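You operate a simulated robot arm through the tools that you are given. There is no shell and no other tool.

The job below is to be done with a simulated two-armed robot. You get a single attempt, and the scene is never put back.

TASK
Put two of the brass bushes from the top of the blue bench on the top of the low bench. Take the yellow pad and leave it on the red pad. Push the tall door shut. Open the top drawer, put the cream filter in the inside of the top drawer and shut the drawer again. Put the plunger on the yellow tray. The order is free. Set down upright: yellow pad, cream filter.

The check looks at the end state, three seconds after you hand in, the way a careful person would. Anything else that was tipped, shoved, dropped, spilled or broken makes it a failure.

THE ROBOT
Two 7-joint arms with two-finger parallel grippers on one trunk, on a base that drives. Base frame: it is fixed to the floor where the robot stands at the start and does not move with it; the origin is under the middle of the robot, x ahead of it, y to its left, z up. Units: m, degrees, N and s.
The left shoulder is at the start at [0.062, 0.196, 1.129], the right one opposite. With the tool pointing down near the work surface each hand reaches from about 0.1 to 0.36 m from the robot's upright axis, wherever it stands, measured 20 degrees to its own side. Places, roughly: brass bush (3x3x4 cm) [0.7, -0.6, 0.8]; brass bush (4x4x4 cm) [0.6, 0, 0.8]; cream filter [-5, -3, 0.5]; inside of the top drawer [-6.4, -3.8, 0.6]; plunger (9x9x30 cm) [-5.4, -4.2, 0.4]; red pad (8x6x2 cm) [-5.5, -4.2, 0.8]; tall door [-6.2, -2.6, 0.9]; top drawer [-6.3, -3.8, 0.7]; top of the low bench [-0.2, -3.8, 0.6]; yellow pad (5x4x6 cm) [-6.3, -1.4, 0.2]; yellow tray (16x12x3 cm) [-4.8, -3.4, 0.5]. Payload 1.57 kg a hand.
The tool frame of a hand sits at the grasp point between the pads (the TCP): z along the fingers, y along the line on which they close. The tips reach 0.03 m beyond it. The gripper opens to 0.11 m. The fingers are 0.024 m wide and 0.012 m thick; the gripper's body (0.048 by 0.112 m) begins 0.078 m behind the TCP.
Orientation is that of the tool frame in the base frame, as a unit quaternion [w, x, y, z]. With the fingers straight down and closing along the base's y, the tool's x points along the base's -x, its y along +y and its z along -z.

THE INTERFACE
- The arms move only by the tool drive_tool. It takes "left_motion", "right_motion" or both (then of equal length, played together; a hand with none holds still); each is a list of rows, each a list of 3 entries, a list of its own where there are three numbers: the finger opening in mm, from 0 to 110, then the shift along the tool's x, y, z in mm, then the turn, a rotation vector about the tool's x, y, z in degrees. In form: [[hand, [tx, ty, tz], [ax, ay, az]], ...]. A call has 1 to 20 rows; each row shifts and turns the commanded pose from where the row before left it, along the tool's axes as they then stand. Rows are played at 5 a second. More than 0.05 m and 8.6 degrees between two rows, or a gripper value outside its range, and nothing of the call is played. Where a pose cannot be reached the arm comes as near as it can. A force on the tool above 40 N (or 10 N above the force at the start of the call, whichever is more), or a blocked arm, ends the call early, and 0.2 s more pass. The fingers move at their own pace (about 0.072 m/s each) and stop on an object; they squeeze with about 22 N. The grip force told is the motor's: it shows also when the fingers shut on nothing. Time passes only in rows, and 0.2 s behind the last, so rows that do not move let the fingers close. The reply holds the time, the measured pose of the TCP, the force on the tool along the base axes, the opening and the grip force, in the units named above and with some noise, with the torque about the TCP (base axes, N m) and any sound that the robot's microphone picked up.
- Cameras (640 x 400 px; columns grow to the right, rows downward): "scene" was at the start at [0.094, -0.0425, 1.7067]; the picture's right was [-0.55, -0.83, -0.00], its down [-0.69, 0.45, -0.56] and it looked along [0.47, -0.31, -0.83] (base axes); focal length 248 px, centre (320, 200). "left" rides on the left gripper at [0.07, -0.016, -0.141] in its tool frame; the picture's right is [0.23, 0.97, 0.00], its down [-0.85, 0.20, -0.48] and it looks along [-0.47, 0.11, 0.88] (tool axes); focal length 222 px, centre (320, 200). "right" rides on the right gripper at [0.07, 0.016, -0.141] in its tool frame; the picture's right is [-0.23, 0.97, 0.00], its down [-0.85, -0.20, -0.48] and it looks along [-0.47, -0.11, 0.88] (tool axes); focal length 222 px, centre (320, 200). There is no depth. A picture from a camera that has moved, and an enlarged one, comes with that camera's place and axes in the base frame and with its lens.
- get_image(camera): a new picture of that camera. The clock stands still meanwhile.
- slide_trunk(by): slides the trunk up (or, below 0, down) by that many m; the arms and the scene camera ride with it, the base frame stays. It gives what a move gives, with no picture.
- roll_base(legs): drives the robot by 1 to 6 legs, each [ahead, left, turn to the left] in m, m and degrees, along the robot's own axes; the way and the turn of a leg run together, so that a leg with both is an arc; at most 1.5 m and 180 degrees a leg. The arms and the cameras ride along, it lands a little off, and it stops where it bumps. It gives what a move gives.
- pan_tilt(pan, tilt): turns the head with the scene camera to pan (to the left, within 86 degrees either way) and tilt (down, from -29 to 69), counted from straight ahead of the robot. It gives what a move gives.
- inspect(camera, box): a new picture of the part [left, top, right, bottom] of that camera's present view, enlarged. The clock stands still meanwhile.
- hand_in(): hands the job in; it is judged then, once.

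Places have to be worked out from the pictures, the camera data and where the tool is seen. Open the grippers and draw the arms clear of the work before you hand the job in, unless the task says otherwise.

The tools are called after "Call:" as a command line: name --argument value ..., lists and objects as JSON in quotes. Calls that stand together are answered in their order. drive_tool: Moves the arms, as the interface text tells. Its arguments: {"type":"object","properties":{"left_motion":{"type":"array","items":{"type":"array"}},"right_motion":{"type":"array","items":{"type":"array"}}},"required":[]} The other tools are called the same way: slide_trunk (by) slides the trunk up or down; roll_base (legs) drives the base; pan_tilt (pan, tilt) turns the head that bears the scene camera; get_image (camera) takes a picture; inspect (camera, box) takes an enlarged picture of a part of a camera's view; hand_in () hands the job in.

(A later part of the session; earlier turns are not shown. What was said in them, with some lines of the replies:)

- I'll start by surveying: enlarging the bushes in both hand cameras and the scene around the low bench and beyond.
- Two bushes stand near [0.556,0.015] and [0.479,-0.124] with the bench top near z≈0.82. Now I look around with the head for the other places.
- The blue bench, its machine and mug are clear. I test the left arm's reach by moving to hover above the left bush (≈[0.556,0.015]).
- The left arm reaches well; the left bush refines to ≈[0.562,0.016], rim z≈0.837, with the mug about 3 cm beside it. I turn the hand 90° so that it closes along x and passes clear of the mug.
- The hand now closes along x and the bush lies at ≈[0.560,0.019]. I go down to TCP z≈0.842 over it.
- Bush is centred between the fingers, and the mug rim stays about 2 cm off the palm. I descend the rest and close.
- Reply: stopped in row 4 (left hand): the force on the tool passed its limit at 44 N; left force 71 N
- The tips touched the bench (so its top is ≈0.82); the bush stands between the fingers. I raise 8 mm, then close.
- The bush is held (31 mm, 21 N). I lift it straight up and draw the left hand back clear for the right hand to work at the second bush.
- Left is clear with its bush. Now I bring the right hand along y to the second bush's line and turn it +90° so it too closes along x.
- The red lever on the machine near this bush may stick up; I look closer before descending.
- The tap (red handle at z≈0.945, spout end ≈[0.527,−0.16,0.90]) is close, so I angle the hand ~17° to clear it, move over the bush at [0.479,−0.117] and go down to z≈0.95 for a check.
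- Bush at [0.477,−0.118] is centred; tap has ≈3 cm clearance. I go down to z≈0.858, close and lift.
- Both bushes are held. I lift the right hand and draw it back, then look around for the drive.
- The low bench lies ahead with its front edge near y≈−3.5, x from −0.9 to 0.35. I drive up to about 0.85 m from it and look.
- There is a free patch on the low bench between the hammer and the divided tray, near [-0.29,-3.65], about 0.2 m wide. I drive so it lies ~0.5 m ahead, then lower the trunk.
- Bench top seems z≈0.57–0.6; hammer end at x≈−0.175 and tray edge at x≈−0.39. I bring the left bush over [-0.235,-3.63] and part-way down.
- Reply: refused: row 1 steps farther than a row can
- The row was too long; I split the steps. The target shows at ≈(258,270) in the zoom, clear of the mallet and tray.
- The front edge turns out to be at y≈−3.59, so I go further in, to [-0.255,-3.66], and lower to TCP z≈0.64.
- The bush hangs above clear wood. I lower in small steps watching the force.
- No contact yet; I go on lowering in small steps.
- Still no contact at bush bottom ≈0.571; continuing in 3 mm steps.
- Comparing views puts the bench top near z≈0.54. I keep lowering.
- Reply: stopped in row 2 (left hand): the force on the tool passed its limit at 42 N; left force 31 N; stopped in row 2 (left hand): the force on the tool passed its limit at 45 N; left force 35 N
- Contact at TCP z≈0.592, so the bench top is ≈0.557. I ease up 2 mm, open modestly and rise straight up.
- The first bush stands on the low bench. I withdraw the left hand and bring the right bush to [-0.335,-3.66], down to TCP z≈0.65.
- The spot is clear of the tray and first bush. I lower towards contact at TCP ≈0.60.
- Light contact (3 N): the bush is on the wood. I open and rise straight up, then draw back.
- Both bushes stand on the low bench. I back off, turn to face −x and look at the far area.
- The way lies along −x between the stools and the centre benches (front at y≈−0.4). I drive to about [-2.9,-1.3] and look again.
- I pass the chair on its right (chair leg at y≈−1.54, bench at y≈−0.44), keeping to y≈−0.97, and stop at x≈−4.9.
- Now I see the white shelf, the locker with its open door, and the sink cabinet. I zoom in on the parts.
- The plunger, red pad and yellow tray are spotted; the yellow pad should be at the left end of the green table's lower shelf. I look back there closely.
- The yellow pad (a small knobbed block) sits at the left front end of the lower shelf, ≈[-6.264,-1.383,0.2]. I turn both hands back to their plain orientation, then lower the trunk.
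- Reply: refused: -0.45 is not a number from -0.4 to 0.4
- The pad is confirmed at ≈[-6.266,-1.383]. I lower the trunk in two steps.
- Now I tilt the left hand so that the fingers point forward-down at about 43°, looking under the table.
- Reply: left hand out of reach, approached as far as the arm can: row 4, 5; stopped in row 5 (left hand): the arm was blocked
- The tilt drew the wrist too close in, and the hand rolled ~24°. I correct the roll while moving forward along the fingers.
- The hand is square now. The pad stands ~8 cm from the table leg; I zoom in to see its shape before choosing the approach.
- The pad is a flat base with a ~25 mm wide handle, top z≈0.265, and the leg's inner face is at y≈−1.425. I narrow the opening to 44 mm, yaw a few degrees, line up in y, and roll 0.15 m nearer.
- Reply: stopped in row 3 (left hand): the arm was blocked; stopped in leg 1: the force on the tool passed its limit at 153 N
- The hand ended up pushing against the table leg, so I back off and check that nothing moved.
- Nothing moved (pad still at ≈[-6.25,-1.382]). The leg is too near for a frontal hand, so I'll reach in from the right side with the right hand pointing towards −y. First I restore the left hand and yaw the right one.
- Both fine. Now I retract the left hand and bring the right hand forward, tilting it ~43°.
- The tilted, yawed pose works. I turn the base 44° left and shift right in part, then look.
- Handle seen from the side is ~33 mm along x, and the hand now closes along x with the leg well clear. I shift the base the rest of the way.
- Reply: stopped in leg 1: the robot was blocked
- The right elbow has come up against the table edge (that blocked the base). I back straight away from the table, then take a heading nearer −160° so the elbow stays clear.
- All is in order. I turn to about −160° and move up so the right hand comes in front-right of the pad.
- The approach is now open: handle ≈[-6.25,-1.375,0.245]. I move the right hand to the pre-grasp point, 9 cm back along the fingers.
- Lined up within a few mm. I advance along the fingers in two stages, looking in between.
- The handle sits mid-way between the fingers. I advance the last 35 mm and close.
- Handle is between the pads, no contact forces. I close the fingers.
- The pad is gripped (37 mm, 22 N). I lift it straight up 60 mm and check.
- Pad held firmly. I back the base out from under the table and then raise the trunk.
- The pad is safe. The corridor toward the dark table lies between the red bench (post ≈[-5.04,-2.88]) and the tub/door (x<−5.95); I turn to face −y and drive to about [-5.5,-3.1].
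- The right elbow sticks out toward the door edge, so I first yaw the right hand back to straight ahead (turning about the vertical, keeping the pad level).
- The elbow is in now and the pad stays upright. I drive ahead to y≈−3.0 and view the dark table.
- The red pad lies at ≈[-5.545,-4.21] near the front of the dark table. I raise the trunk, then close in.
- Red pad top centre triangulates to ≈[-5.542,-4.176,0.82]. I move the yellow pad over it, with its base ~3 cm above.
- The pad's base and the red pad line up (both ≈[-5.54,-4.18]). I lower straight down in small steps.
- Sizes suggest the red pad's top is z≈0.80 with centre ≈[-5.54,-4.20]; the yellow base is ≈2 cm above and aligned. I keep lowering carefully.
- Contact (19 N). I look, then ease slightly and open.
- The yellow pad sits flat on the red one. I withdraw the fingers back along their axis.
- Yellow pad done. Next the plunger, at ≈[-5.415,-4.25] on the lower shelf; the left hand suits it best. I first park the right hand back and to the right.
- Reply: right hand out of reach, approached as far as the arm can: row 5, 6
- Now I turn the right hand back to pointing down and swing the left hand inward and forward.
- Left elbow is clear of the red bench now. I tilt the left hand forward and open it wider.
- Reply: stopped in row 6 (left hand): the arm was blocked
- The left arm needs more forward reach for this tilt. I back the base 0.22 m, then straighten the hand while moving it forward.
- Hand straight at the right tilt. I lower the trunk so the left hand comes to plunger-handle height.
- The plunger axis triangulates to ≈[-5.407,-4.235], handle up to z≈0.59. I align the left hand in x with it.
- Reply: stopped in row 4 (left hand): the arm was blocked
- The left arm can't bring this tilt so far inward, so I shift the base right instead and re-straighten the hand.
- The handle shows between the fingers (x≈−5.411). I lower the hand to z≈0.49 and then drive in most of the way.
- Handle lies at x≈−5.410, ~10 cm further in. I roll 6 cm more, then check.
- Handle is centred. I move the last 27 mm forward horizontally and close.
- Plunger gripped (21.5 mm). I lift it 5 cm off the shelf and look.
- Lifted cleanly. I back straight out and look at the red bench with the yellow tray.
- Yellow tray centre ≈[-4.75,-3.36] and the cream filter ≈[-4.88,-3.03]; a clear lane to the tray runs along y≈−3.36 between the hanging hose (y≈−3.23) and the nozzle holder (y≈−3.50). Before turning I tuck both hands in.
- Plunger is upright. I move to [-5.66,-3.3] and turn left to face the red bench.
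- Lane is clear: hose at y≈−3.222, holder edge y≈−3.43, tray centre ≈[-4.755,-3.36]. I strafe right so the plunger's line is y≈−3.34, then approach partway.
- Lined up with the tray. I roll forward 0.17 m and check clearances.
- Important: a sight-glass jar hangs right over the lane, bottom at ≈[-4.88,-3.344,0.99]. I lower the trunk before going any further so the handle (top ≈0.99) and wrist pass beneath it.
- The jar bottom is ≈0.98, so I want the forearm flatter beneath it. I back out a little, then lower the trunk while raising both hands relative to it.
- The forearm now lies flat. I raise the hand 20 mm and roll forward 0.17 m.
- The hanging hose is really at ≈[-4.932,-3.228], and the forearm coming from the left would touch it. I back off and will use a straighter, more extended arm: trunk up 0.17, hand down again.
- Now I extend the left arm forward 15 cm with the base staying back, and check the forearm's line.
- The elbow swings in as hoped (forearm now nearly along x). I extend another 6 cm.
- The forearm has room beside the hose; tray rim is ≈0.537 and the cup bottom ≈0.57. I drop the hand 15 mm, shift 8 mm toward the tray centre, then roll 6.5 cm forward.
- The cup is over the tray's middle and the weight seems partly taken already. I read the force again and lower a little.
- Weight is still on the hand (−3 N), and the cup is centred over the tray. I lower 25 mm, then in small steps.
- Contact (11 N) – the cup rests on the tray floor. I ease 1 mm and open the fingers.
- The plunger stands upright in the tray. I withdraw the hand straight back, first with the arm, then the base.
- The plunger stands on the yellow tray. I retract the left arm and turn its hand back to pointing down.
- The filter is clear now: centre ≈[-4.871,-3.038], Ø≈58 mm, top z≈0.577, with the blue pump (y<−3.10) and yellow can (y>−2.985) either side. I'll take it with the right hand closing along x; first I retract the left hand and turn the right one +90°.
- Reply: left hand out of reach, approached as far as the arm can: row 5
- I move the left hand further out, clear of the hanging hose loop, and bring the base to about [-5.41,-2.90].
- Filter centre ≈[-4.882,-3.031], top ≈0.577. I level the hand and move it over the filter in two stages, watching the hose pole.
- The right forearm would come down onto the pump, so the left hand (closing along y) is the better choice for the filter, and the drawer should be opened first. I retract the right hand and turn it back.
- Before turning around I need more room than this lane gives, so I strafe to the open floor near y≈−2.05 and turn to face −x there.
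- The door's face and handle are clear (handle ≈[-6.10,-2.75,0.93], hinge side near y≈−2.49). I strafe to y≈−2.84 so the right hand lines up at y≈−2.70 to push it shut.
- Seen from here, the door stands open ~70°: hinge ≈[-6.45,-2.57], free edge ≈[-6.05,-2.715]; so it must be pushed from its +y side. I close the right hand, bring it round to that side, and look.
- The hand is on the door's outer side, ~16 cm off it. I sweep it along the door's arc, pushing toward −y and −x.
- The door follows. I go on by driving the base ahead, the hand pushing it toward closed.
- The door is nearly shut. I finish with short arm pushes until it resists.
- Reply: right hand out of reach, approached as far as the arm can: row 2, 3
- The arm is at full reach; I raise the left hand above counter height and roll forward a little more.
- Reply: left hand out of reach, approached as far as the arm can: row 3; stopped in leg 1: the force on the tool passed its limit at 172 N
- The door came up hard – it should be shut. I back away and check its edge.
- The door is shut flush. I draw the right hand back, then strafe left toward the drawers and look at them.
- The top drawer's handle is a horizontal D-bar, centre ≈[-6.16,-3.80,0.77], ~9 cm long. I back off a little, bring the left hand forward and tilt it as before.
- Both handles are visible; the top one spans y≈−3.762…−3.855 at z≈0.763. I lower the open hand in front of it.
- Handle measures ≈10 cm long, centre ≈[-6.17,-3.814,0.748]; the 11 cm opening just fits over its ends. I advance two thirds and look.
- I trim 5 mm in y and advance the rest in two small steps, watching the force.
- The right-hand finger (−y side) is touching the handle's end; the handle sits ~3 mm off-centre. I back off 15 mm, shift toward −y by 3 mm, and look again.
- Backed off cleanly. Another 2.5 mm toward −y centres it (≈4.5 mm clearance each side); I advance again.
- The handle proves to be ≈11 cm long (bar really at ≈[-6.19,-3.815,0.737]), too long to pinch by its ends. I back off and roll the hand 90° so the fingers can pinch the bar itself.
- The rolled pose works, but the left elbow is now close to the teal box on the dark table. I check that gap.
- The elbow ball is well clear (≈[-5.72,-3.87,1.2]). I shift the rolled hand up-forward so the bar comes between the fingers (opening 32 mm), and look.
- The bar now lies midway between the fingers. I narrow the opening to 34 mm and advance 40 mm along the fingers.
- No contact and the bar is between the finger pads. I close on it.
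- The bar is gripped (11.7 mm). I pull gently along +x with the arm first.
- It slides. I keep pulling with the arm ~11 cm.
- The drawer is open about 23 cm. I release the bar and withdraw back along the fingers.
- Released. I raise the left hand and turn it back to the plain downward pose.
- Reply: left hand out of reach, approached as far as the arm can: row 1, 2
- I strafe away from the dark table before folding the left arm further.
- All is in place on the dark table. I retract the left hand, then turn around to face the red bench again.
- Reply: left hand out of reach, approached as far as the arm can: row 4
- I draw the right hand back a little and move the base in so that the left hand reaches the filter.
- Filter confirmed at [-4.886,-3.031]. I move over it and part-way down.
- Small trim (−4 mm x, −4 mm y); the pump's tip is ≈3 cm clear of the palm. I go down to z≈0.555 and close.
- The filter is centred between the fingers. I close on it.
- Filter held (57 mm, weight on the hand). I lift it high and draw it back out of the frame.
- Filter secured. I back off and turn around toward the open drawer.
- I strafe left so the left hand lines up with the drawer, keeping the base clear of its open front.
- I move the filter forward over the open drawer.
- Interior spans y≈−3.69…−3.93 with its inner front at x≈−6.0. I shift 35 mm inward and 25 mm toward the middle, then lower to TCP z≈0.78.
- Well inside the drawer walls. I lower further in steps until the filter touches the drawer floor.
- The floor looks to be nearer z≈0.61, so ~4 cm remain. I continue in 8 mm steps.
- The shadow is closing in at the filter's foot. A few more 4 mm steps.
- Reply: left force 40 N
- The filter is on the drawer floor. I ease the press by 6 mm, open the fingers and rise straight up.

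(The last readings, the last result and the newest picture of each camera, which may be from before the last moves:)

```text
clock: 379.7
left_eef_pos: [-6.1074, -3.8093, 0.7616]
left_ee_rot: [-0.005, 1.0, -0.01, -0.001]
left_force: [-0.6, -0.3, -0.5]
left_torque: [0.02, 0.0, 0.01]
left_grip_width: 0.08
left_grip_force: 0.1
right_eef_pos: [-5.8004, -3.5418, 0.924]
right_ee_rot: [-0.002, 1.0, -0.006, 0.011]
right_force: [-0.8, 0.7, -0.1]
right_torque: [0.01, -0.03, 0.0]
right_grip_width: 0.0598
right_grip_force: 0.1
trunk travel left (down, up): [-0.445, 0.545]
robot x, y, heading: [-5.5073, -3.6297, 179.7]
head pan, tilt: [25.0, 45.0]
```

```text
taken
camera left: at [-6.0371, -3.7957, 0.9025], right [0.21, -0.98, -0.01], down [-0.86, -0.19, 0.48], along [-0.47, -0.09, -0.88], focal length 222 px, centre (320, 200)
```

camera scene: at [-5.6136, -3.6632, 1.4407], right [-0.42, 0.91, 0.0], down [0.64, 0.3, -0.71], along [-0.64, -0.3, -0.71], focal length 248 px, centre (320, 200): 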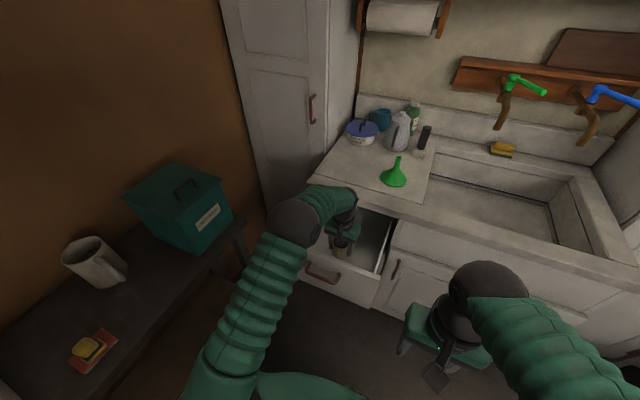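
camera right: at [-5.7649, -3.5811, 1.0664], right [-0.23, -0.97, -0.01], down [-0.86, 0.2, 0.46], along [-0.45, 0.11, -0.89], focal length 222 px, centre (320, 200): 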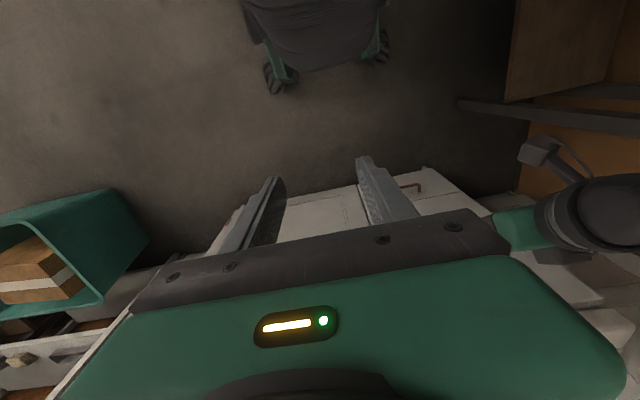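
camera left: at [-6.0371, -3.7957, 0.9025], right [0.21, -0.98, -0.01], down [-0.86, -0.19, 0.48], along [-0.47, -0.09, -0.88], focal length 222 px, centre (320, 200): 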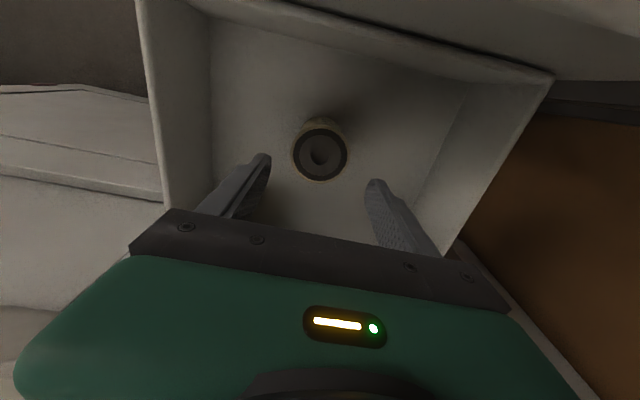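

The cream filter stands upright in the drawer. I raise the hand, draw it back in front of the drawer, and close the fingers for pushing.

Call:
drive_tool --left_motion '[[80, [0, 0, -45], [0, 0, 0]], [80, [0, 0, -45], [0, 0, 0]], [80, [0, 0, -45], [0, 0, 0]], [80, [0, 0, -40], [0, 0, 0]], [40, [45, 0, 0], [0, 0, 0]], [0, [45, 0, 0], [0, 0, 0]], [0, [45, 0, 0], [0, 0, 0]], [0, [45, 0, 0], [0, 0, 0]], [0, [45, 0, 0], [0, 0, 0]], [0, [45, 0, 0], [0, 0, 0]], [0, [0, 0, 0], [0, 0, 0]]]'

Call:
get_image --camera "scene"

Call:
get_image --camera "left"

```text
clock: 382.1
left_eef_pos: [-5.8366, -3.8167, 0.9323]
left_ee_rot: [-0.004, 1.0, -0.011, 0.0]
left_force: [-0.3, -0.1, -0.2]
left_torque: [0.03, -0.02, 0.04]
left_grip_width: 0.0
left_grip_force: 20.9
right_eef_pos: [-5.7997, -3.5422, 0.9239]
right_ee_rot: [-0.001, 1.0, -0.006, 0.013]
right_force: [0.5, -0.4, 0.7]
right_torque: [0.0, -0.03, -0.04]
right_grip_width: 0.06
right_grip_force: 0.1
trunk travel left (down, up): [-0.445, 0.545]
robot x, y, heading: [-5.5081, -3.6255, 179.5]
head pan, tilt: [25.0, 45.0]
```

```text
taken
camera scene: at [-5.6132, -3.6632, 1.4407], right [-0.42, 0.91, 0.0], down [0.64, 0.3, -0.71], along [-0.64, -0.3, -0.71], focal length 248 px, centre (320, 200)
```

scene: 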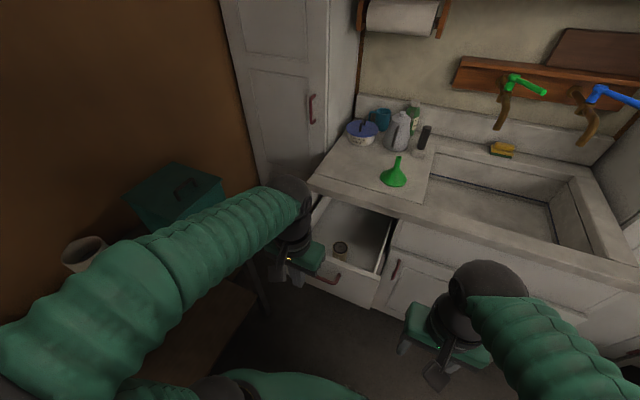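

```text
taken
camera left: at [-5.766, -3.8042, 1.0746], right [0.21, -0.98, -0.01], down [-0.86, -0.19, 0.48], along [-0.47, -0.09, -0.88], focal length 222 px, centre (320, 200)
```

left: 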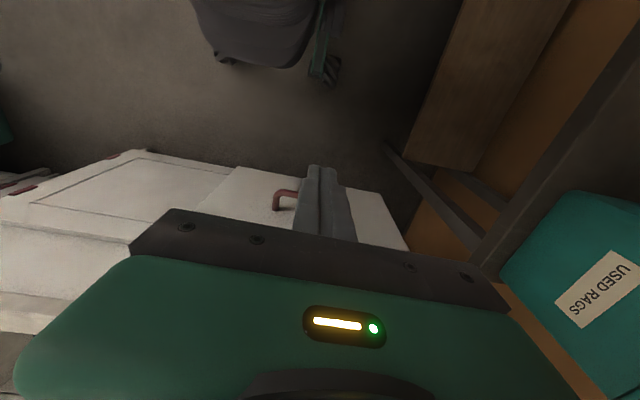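

I lower the closed fingers in front of the handle bar.

Call:
drive_tool --left_motion '[[0, [0, 0, 40], [0, 0, 0]], [0, [0, 0, 40], [0, 0, 0]], [0, [0, 0, 40], [0, 0, 0]], [0, [0, 0, 40], [0, 0, 0]], [0, [0, 0, 24], [0, 0, 0]], [0, [0, 0, 0], [0, 0, 0]]]'

Call:
get_image --camera "left"

```text
clock: 383.5
left_eef_pos: [-5.835, -3.8151, 0.7504]
left_ee_rot: [-0.004, 1.0, -0.011, -0.002]
left_force: [0.3, -0.3, 0.1]
left_torque: [-0.01, 0.04, -0.04]
left_grip_width: 0.0
left_grip_force: 21.0
right_eef_pos: [-5.7991, -3.5427, 0.9248]
right_ee_rot: [-0.001, 1.0, -0.006, 0.011]
right_force: [-0.7, 0.2, 0.0]
right_torque: [0.03, 0.03, 0.0]
right_grip_width: 0.0599
right_grip_force: 0.0
trunk travel left (down, up): [-0.445, 0.545]
robot x, y, heading: [-5.5109, -3.6275, 179.7]
head pan, tilt: [25.0, 45.0]
```

```text
taken
camera left: at [-5.7648, -3.8023, 0.8921], right [0.21, -0.98, -0.01], down [-0.86, -0.19, 0.48], along [-0.47, -0.09, -0.88], focal length 222 px, centre (320, 200)
```

left: 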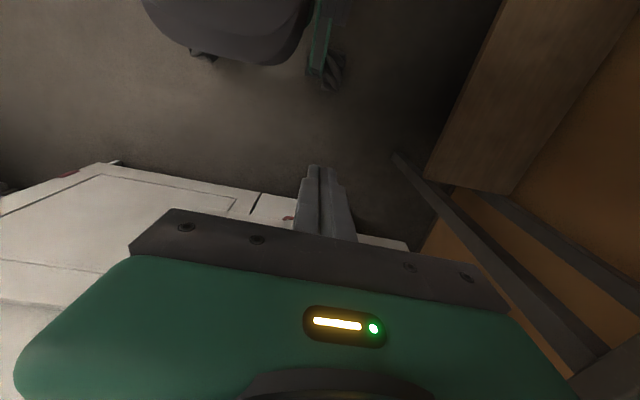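

I push forward slowly (15 mm per row) so the filter isn't jolted.

Call:
drive_tool --left_motion '[[0, [-20, 0, 0], [0, 0, 0]], [0, [-15, 0, 0], [0, 0, 0]], [0, [-10, 0, 0], [0, 0, 0]], [0, [-10, 0, 0], [0, 0, 0]], [0, [-10, 0, 0], [0, 0, 0]], [0, [-10, 0, 0], [0, 0, 0]], [0, [-10, 0, 0], [0, 0, 0]], [0, [-12, 0, 0], [0, 0, 0]], [0, [-12, 0, 0], [0, 0, 0]], [0, [-12, 0, 0], [0, 0, 0]], [0, [-12, 0, 0], [0, 0, 0]], [0, [-12, 0, 0], [0, 0, 0]], [0, [-12, 0, 0], [0, 0, 0]], [0, [0, 0, 0], [0, 0, 0]]]'

Call:
get_image --camera "scene"

Call:
get_image --camera "left"

```text
clock: 386.5
left_eef_pos: [-5.9943, -3.8101, 0.7523]
left_ee_rot: [-0.005, 1.0, -0.011, -0.002]
left_force: [0.1, -0.3, -0.3]
left_torque: [0.01, 0.0, 0.02]
left_grip_width: 0.0
left_grip_force: 20.6
right_eef_pos: [-5.7995, -3.5407, 0.9267]
right_ee_rot: [-0.002, 1.0, -0.006, 0.011]
right_force: [-0.4, 0.9, 0.4]
right_torque: [-0.01, 0.04, -0.01]
right_grip_width: 0.0601
right_grip_force: 0.1
trunk travel left (down, up): [-0.445, 0.545]
robot x, y, heading: [-5.5057, -3.6266, 179.8]
head pan, tilt: [25.0, 45.0]
```

```text
taken
camera scene: at [-5.6128, -3.6632, 1.4408], right [-0.42, 0.91, 0.0], down [0.64, 0.3, -0.71], along [-0.64, -0.3, -0.71], focal length 248 px, centre (320, 200)
```

scene: 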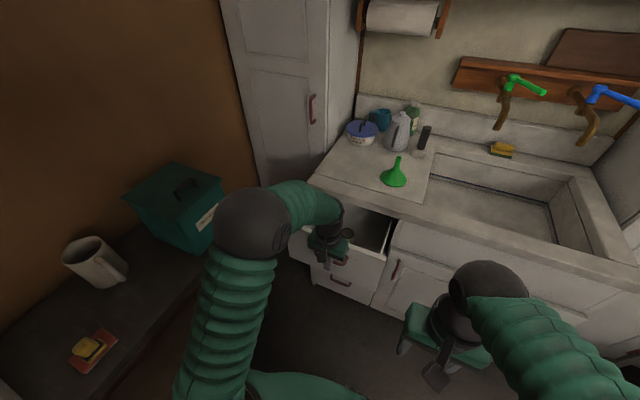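

```text
taken
camera left: at [-5.9235, -3.7976, 0.894], right [0.21, -0.98, -0.01], down [-0.86, -0.19, 0.48], along [-0.47, -0.09, -0.88], focal length 222 px, centre (320, 200)
```

left: 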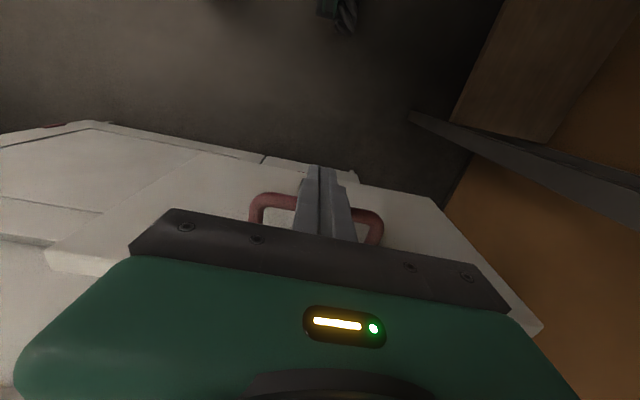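

The drawer slides in. I continue until it meets the stop.

Call:
drive_tool --left_motion '[[0, [-10, 0, 0], [0, 0, 0]], [0, [-10, 0, 0], [0, 0, 0]], [0, [-10, 0, 0], [0, 0, 0]], [0, [-10, 0, 0], [0, 0, 0]], [0, [-10, 0, 0], [0, 0, 0]], [0, [-10, 0, 0], [0, 0, 0]], [0, [-10, 0, 0], [0, 0, 0]], [0, [-10, 0, 0], [0, 0, 0]], [0, [-10, 0, 0], [0, 0, 0]], [0, [-10, 0, 0], [0, 0, 0]], [0, [-10, 0, 0], [0, 0, 0]], [0, [-8, 0, 0], [0, 0, 0]], [0, [-6, 0, 0], [0, 0, 0]], [0, [0, 0, 0], [0, 0, 0]]]'

Call:
get_image --camera "scene"

Call:
get_image --camera "left"

```text
clock: 389.5
left_eef_pos: [-6.1173, -3.8072, 0.7499]
left_ee_rot: [-0.005, 1.0, -0.01, -0.002]
left_force: [0.6, -0.3, 0.7]
left_torque: [0.02, 0.0, -0.04]
left_grip_width: 0.0
left_grip_force: 21.6
right_eef_pos: [-5.7995, -3.5423, 0.9245]
right_ee_rot: [-0.001, 1.0, -0.007, 0.011]
right_force: [0.1, 0.6, -0.3]
right_torque: [0.03, -0.01, 0.03]
right_grip_width: 0.0601
right_grip_force: 0.0
trunk travel left (down, up): [-0.445, 0.545]
robot x, y, heading: [-5.5083, -3.6282, 179.8]
head pan, tilt: [25.0, 45.0]
```

```text
taken
camera scene: at [-5.6135, -3.6631, 1.4407], right [-0.42, 0.91, 0.0], down [0.64, 0.3, -0.71], along [-0.64, -0.3, -0.71], focal length 248 px, centre (320, 200)
```

scene: 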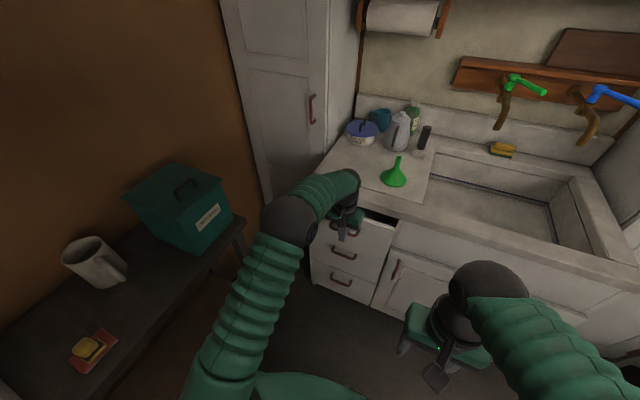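

```text
taken
camera left: at [-6.0467, -3.7952, 0.8921], right [0.21, -0.98, -0.01], down [-0.86, -0.19, 0.48], along [-0.47, -0.09, -0.88], focal length 222 px, centre (320, 200)
```

left: 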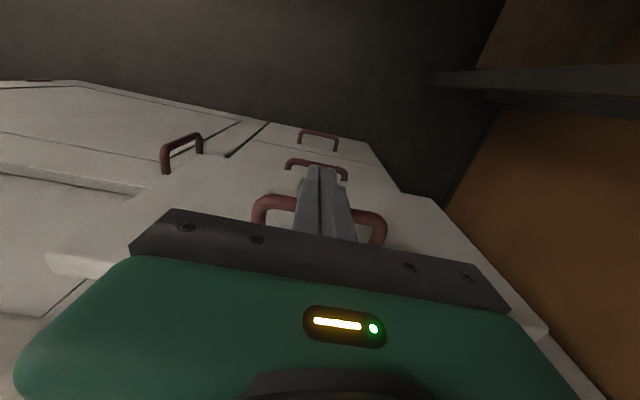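

A small gap remains. I push on in small steps.

Call:
drive_tool --left_motion '[[0, [-7, 0, 0], [0, 0, 0]], [0, [-7, 0, 0], [0, 0, 0]], [0, [-7, 0, 0], [0, 0, 0]], [0, [-7, 0, 0], [0, 0, 0]], [0, [-7, 0, 0], [0, 0, 0]], [0, [0, 0, 0], [0, 0, 0]]]'

Call:
inspect --camera "scene" --box '[300, 170, 440, 300]'

```text
clock: 390.9
left_eef_pos: [-6.1528, -3.808, 0.7521]
left_ee_rot: [-0.004, 1.0, -0.01, -0.002]
left_force: [0.8, 0.1, -0.2]
left_torque: [0.0, 0.02, -0.01]
left_grip_width: 0.0
left_grip_force: 21.0
right_eef_pos: [-5.7981, -3.5419, 0.9261]
right_ee_rot: [-0.001, 1.0, -0.007, 0.012]
right_force: [0.0, -0.2, 0.6]
right_torque: [0.02, -0.01, 0.0]
right_grip_width: 0.0601
right_grip_force: 0.1
trunk travel left (down, up): [-0.445, 0.545]
robot x, y, heading: [-5.5061, -3.6293, 179.7]
head pan, tilt: [25.0, 45.0]
```

```text
3.08 times, centred on (370, 235) of scene
camera zoom: at [-5.6135, -3.6632, 1.4408], right [-0.42, 0.91, 0.0], down [0.64, 0.3, -0.71], along [-0.64, -0.3, -0.71], focal length 762 px, centre (166, 92)
```

zoom: 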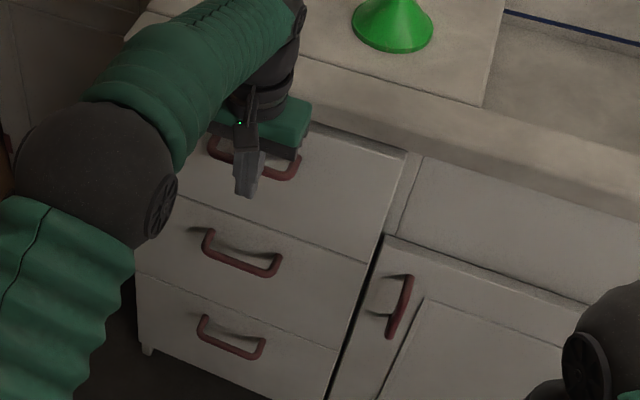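

Call:
drive_tool --left_motion '[[0, [-4, 0, 0], [0, 0, 0]], [0, [-4, 0, 0], [0, 0, 0]], [0, [0, 0, 0], [0, 0, 0]]]'

Call:
get_image --camera "left"

```text
clock: 391.7
left_eef_pos: [-6.1583, -3.8073, 0.7523]
left_ee_rot: [-0.005, 1.0, -0.01, 0.0]
left_force: [14.0, 0.6, -2.8]
left_torque: [-0.09, -0.14, 0.02]
left_grip_width: 0.0
left_grip_force: 21.0
right_eef_pos: [-5.7982, -3.5446, 0.9256]
right_ee_rot: [-0.001, 1.0, -0.006, 0.011]
right_force: [0.2, 0.1, -0.1]
right_torque: [0.01, 0.01, 0.02]
right_grip_width: 0.06
right_grip_force: 0.0
trunk travel left (down, up): [-0.445, 0.545]
robot x, y, heading: [-5.508, -3.6319, 179.4]
head pan, tilt: [25.0, 45.0]
```

```text
taken
camera left: at [-6.0885, -3.7944, 0.8937], right [0.21, -0.98, -0.01], down [-0.86, -0.19, 0.48], along [-0.47, -0.09, -0.88], focal length 222 px, centre (320, 200)
```

left: 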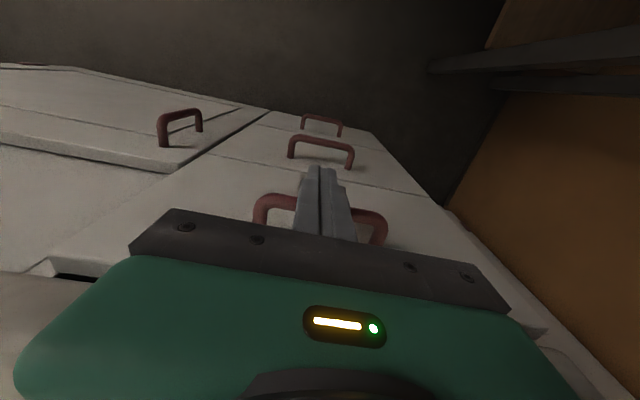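

Call:
drive_tool --left_motion '[[0, [-4, 0, 0], [0, 0, 0]], [0, [0, 0, 0], [0, 0, 0]]]'

```text
clock: 392.3
left_eef_pos: [-6.1587, -3.8071, 0.7524]
left_ee_rot: [-0.004, 1.0, -0.011, 0.004]
left_force: [39.1, -1.8, -6.1]
left_torque: [-0.08, -0.42, 0.04]
left_grip_width: 0.0
left_grip_force: 21.2
right_eef_pos: [-5.7969, -3.543, 0.9254]
right_ee_rot: [-0.002, 1.0, -0.006, 0.01]
right_force: [0.4, 0.1, -0.2]
right_torque: [-0.02, -0.02, 0.01]
right_grip_width: 0.0601
right_grip_force: 0.0
trunk travel left (down, up): [-0.445, 0.545]
robot x, y, heading: [-5.506, -3.628, 179.6]
head pan, tilt: [25.0, 45.0]
```

A hard stop at 39 N. I withdraw the hand and inspect whether the drawer is flush.

Call:
drive_tool --left_motion '[[0, [30, 0, 0], [0, 0, 0]], [0, [45, 0, 0], [0, 0, 0]], [0, [45, 0, 0], [0, 0, 0]], [0, [45, 0, -10], [0, 0, 0]], [0, [45, 0, -10], [0, 0, 0]], [30, [45, 0, -10], [0, 0, 0]], [60, [0, 0, -40], [0, 0, 0]], [60, [0, 0, -40], [0, 0, 0]], [60, [0, 0, -40], [0, 0, 0]], [60, [0, 0, 0], [0, 0, 0]]]'

Call:
inspect --camera "scene" --box '[290, 170, 450, 310]'

Call:
get_image --camera "left"

```text
clock: 394.5
left_eef_pos: [-5.9106, -3.8115, 0.9017]
left_ee_rot: [-0.004, 1.0, -0.01, -0.001]
left_force: [0.2, 0.4, 0.8]
left_torque: [-0.03, 0.03, -0.06]
left_grip_width: 0.0601
left_grip_force: 0.0
right_eef_pos: [-5.7995, -3.5414, 0.9235]
right_ee_rot: [-0.002, 1.0, -0.007, 0.012]
right_force: [0.5, 0.0, 0.3]
right_torque: [-0.02, -0.05, -0.01]
right_grip_width: 0.06
right_grip_force: 0.0
trunk travel left (down, up): [-0.445, 0.545]
robot x, y, heading: [-5.5069, -3.6283, 179.8]
head pan, tilt: [25.0, 45.0]
```

```text
2.86 times, centred on (370, 240) of scene
camera zoom: at [-5.613, -3.6632, 1.4407], right [-0.42, 0.91, 0.0], down [0.64, 0.3, -0.71], along [-0.64, -0.3, -0.71], focal length 708 px, centre (177, 86)
```

zoom: 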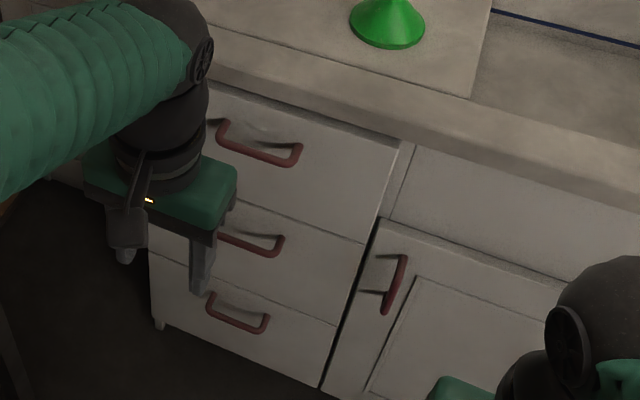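

```text
taken
camera left: at [-5.8392, -3.7996, 1.043], right [0.21, -0.98, -0.01], down [-0.86, -0.19, 0.48], along [-0.47, -0.09, -0.88], focal length 222 px, centre (320, 200)
```

left: 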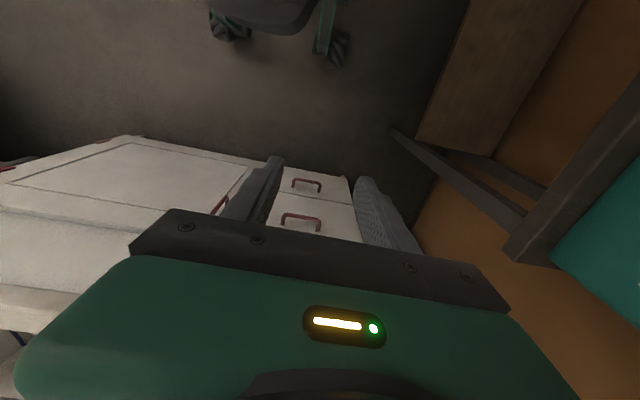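

The drawer is flush and shut. I withdraw the arms and turn for a last look at the plunger and the rest.

Call:
drive_tool --left_motion '[[60, [40, 0, 0], [0, 0, 0]], [60, [40, 0, 0], [0, 0, 0]], [60, [0, 0, 0], [0, 0, 0]]]'

Call:
roll_base --legs '[[0, -0.4, 0], [0, 0, 90], [0, 0, 90]]'

Call:
pan_tilt --pan -10 --tilt 40

Call:
get_image --camera "scene"

Call:
pan_tilt --pan -80 --tilt 35

Call:
get_image --camera "scene"

```text
clock: 395.3
left_eef_pos: [-5.8305, -3.8169, 0.8974]
left_ee_rot: [-0.004, 1.0, -0.011, 0.0]
left_force: [0.0, 0.3, 0.1]
left_torque: [0.02, 0.0, 0.02]
left_grip_width: 0.0598
left_grip_force: 0.1
right_eef_pos: [-5.8005, -3.5428, 0.9255]
right_ee_rot: [-0.002, 1.0, -0.006, 0.012]
right_force: [-0.4, 0.3, -0.9]
right_torque: [0.01, 0.0, -0.03]
right_grip_width: 0.0601
right_grip_force: 0.0
trunk travel left (down, up): [-0.445, 0.545]
robot x, y, heading: [-5.5078, -3.6292, 179.6]
head pan, tilt: [25.0, 45.0]
```

```text
clock: 405.5
left_eef_pos: [-5.1858, -3.038, 0.8981]
left_ee_rot: [0.002, 0.01, 1.0, -0.005]
left_force: [0.6, 0.1, 0.0]
left_torque: [0.03, -0.03, 0.0]
left_grip_width: 0.0601
left_grip_force: 0.0
right_eef_pos: [-5.2171, -3.3116, 0.9253]
right_ee_rot: [-0.011, 0.007, 1.0, -0.001]
right_force: [0.0, -0.1, -0.6]
right_torque: [0.01, -0.02, -0.03]
right_grip_width: 0.06
right_grip_force: 0.1
trunk travel left (down, up): [-0.445, 0.545]
robot x, y, heading: [-5.5045, -3.225, -0.7]
head pan, tilt: [25.0, 45.0]
```

```text
clock: 406.5
left_eef_pos: [-5.1858, -3.0374, 0.8984]
left_ee_rot: [0.002, 0.011, 1.0, -0.005]
left_force: [-1.1, 0.4, 0.5]
left_torque: [0.01, -0.02, 0.0]
left_grip_width: 0.0599
left_grip_force: 0.1
right_eef_pos: [-5.2173, -3.3127, 0.9254]
right_ee_rot: [-0.011, 0.006, 1.0, -0.002]
right_force: [0.0, 1.1, -0.4]
right_torque: [-0.01, 0.01, -0.01]
right_grip_width: 0.0602
right_grip_force: 0.0
trunk travel left (down, up): [-0.445, 0.545]
robot x, y, heading: [-5.5055, -3.2242, -0.3]
head pan, tilt: [-10.0, 40.0]
```

```text
taken
camera scene: at [-5.3911, -3.2418, 1.4481], right [-0.18, -0.98, 0.0], down [-0.63, 0.11, -0.77], along [0.75, -0.14, -0.64], focal length 248 px, centre (320, 200)
```

scene: 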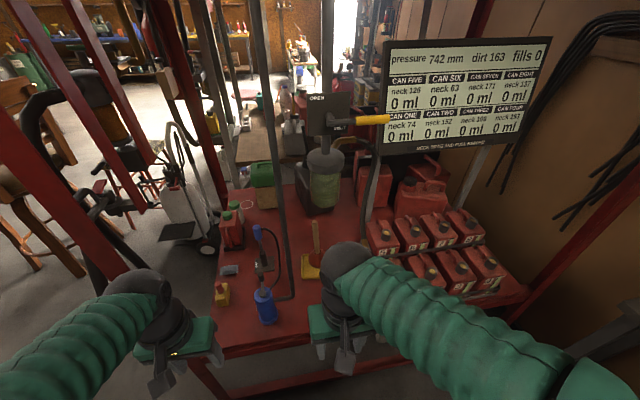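

```text
clock: 407.9
left_eef_pos: [-5.1859, -3.0369, 0.899]
left_ee_rot: [0.002, 0.011, 1.0, -0.003]
left_force: [0.2, 0.4, 0.5]
left_torque: [0.02, 0.0, 0.0]
left_grip_width: 0.06
left_grip_force: 0.1
right_eef_pos: [-5.2159, -3.3116, 0.9246]
right_ee_rot: [-0.011, 0.005, 1.0, -0.001]
right_force: [0.3, 0.2, 0.1]
right_torque: [-0.01, 0.04, 0.01]
right_grip_width: 0.06
right_grip_force: 0.0
trunk travel left (down, up): [-0.445, 0.545]
robot x, y, heading: [-5.5061, -3.2273, -0.1]
head pan, tilt: [-80.0, 35.0]
```

```text
taken
camera scene: at [-5.4599, -3.3136, 1.4557], right [-0.99, -0.17, 0.0], down [-0.1, 0.57, -0.82], along [0.14, -0.81, -0.57], focal length 248 px, centre (320, 200)
```

scene: 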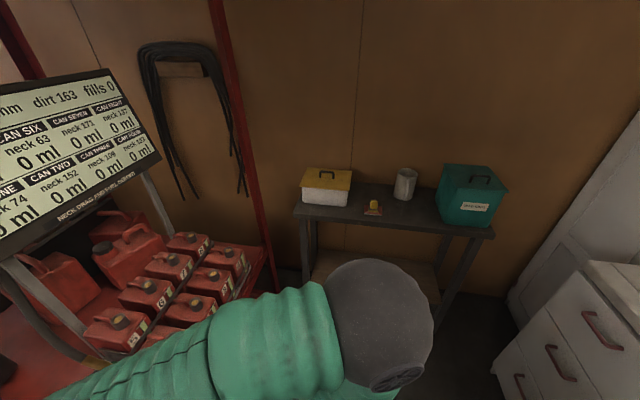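

Call:
inspect --camera "scene" --box '[280, 140, 520, 280]'

Call:
pan_tilt --pan -10 --tilt 40

Call:
inspect --camera "scene" --box '[200, 160, 400, 340]'

```text
2.67 times, centred on (400, 210) of scene
camera zoom: at [-5.4599, -3.3136, 1.4557], right [-0.99, -0.17, 0.0], down [-0.1, 0.57, -0.82], along [0.14, -0.81, -0.57], focal length 661 px, centre (107, 173)
```

zoom: 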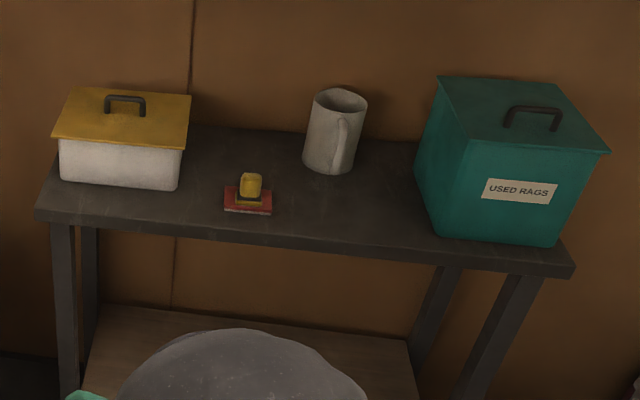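

```text
clock: 409.3
left_eef_pos: [-5.1862, -3.0381, 0.8981]
left_ee_rot: [0.001, 0.01, 1.0, -0.004]
left_force: [-0.1, -0.6, 0.5]
left_torque: [0.01, 0.01, -0.02]
left_grip_width: 0.06
left_grip_force: 0.1
right_eef_pos: [-5.2166, -3.3116, 0.9257]
right_ee_rot: [-0.011, 0.007, 1.0, -0.002]
right_force: [0.6, 0.4, -0.3]
right_torque: [-0.01, -0.01, 0.05]
right_grip_width: 0.0599
right_grip_force: 0.0
trunk travel left (down, up): [-0.445, 0.545]
robot x, y, heading: [-5.5089, -3.2269, -0.4]
head pan, tilt: [-10.0, 40.0]
```

```text
2.22 times, centred on (300, 250) of scene
camera zoom: at [-5.3912, -3.2419, 1.4481], right [-0.18, -0.98, 0.0], down [-0.63, 0.11, -0.77], along [0.75, -0.14, -0.64], focal length 551 px, centre (364, 89)
```

zoom: 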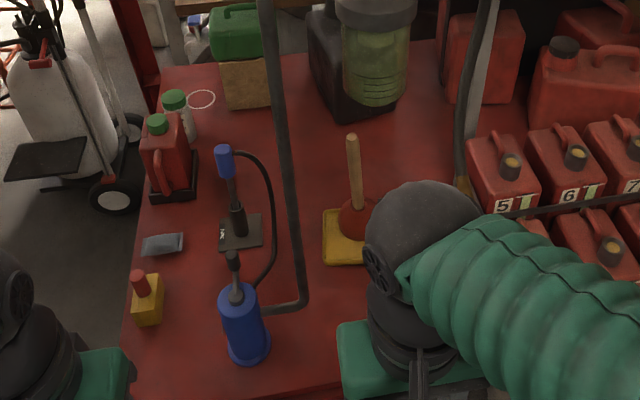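

All pieces are in their places: plunger on the yellow tray, yellow pad on the red pad, drawer and door shut, both bushes on the low bench. I roll back slightly so that the arms are well clear, then hand in.

Call:
roll_base --legs '[[-0.1, 0, 0]]'

Call:
pan_tilt --pan 0 --tilt 35

Call:
get_image --camera "scene"

```text
clock: 410.5
left_eef_pos: [-5.2851, -3.0377, 0.8971]
left_ee_rot: [0.002, 0.01, 1.0, -0.004]
left_force: [-0.4, 0.0, -0.1]
left_torque: [0.02, -0.04, -0.01]
left_grip_width: 0.0599
left_grip_force: 0.1
right_eef_pos: [-5.3163, -3.3117, 0.9247]
right_ee_rot: [-0.011, 0.006, 1.0, -0.002]
right_force: [-1.5, -0.5, 0.0]
right_torque: [-0.01, -0.04, 0.02]
right_grip_width: 0.06
right_grip_force: 0.0
trunk travel left (down, up): [-0.445, 0.545]
robot x, y, heading: [-5.6072, -3.2243, -0.2]
head pan, tilt: [-10.0, 40.0]
```

```text
clock: 411.2
left_eef_pos: [-5.2854, -3.0378, 0.8975]
left_ee_rot: [0.001, 0.011, 1.0, -0.005]
left_force: [0.3, 0.5, 0.0]
left_torque: [0.0, 0.01, -0.03]
left_grip_width: 0.0604
left_grip_force: 0.1
right_eef_pos: [-5.3164, -3.3094, 0.9251]
right_ee_rot: [-0.011, 0.006, 1.0, -0.002]
right_force: [-0.2, -0.7, -0.5]
right_torque: [0.01, 0.01, 0.0]
right_grip_width: 0.06
right_grip_force: 0.1
trunk travel left (down, up): [-0.445, 0.545]
robot x, y, heading: [-5.605, -3.2254, -0.1]
head pan, tilt: [0.0, 35.0]
```

```text
taken
camera scene: at [-5.4864, -3.2267, 1.4556], right [0.0, -1.0, 0.0], down [-0.57, 0.0, -0.82], along [0.82, 0.0, -0.57], focal length 248 px, centre (320, 200)
```

scene: 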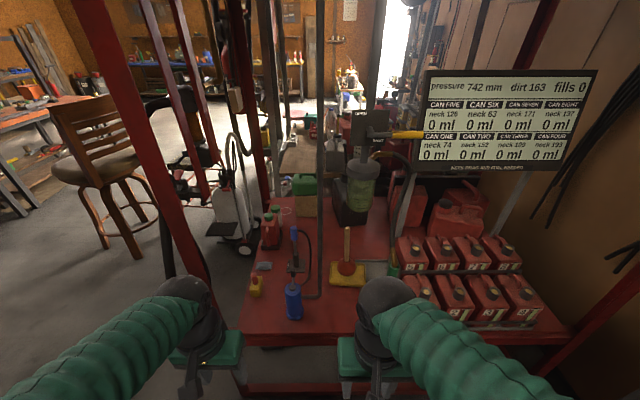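

The picture confirms that all is standing and the arms are clear with open grippers. I hand the job in.

Call:
hand_in

```text
The job is handed in.
```

I did all five parts of the task and handed the job in. I don't know the judge's result.

- **Brass bushes:** two bushes from the blue bench stand on the low bench, between the mallet and the divided tray.
- **Yellow pad:** it sits upright on the red pad on the dark table.
- **Tall door:** pushed against its stop; it looked flush in the last picture.
- **Cream filter:** it stands upright in the top drawer, and I pushed the drawer shut until it was flush with the others.
- **Plunger:** it stands on its cup in the yellow tray.

Three contacts were harder than I wanted:

- While reaching for the yellow pad, the left hand pressed the green table's leg, with a force reading of about 153 N.
- Shortly after, the base was blocked while shifting beside that table, most likely by the right elbow against the table edge.
- The door came to its stop at about 172 N.

The pictures afterwards showed nothing tipped or visibly moved, but I did not measure the table or the locker for a small shift.

When I handed in, the grippers were open and both arms were clear of the benches.
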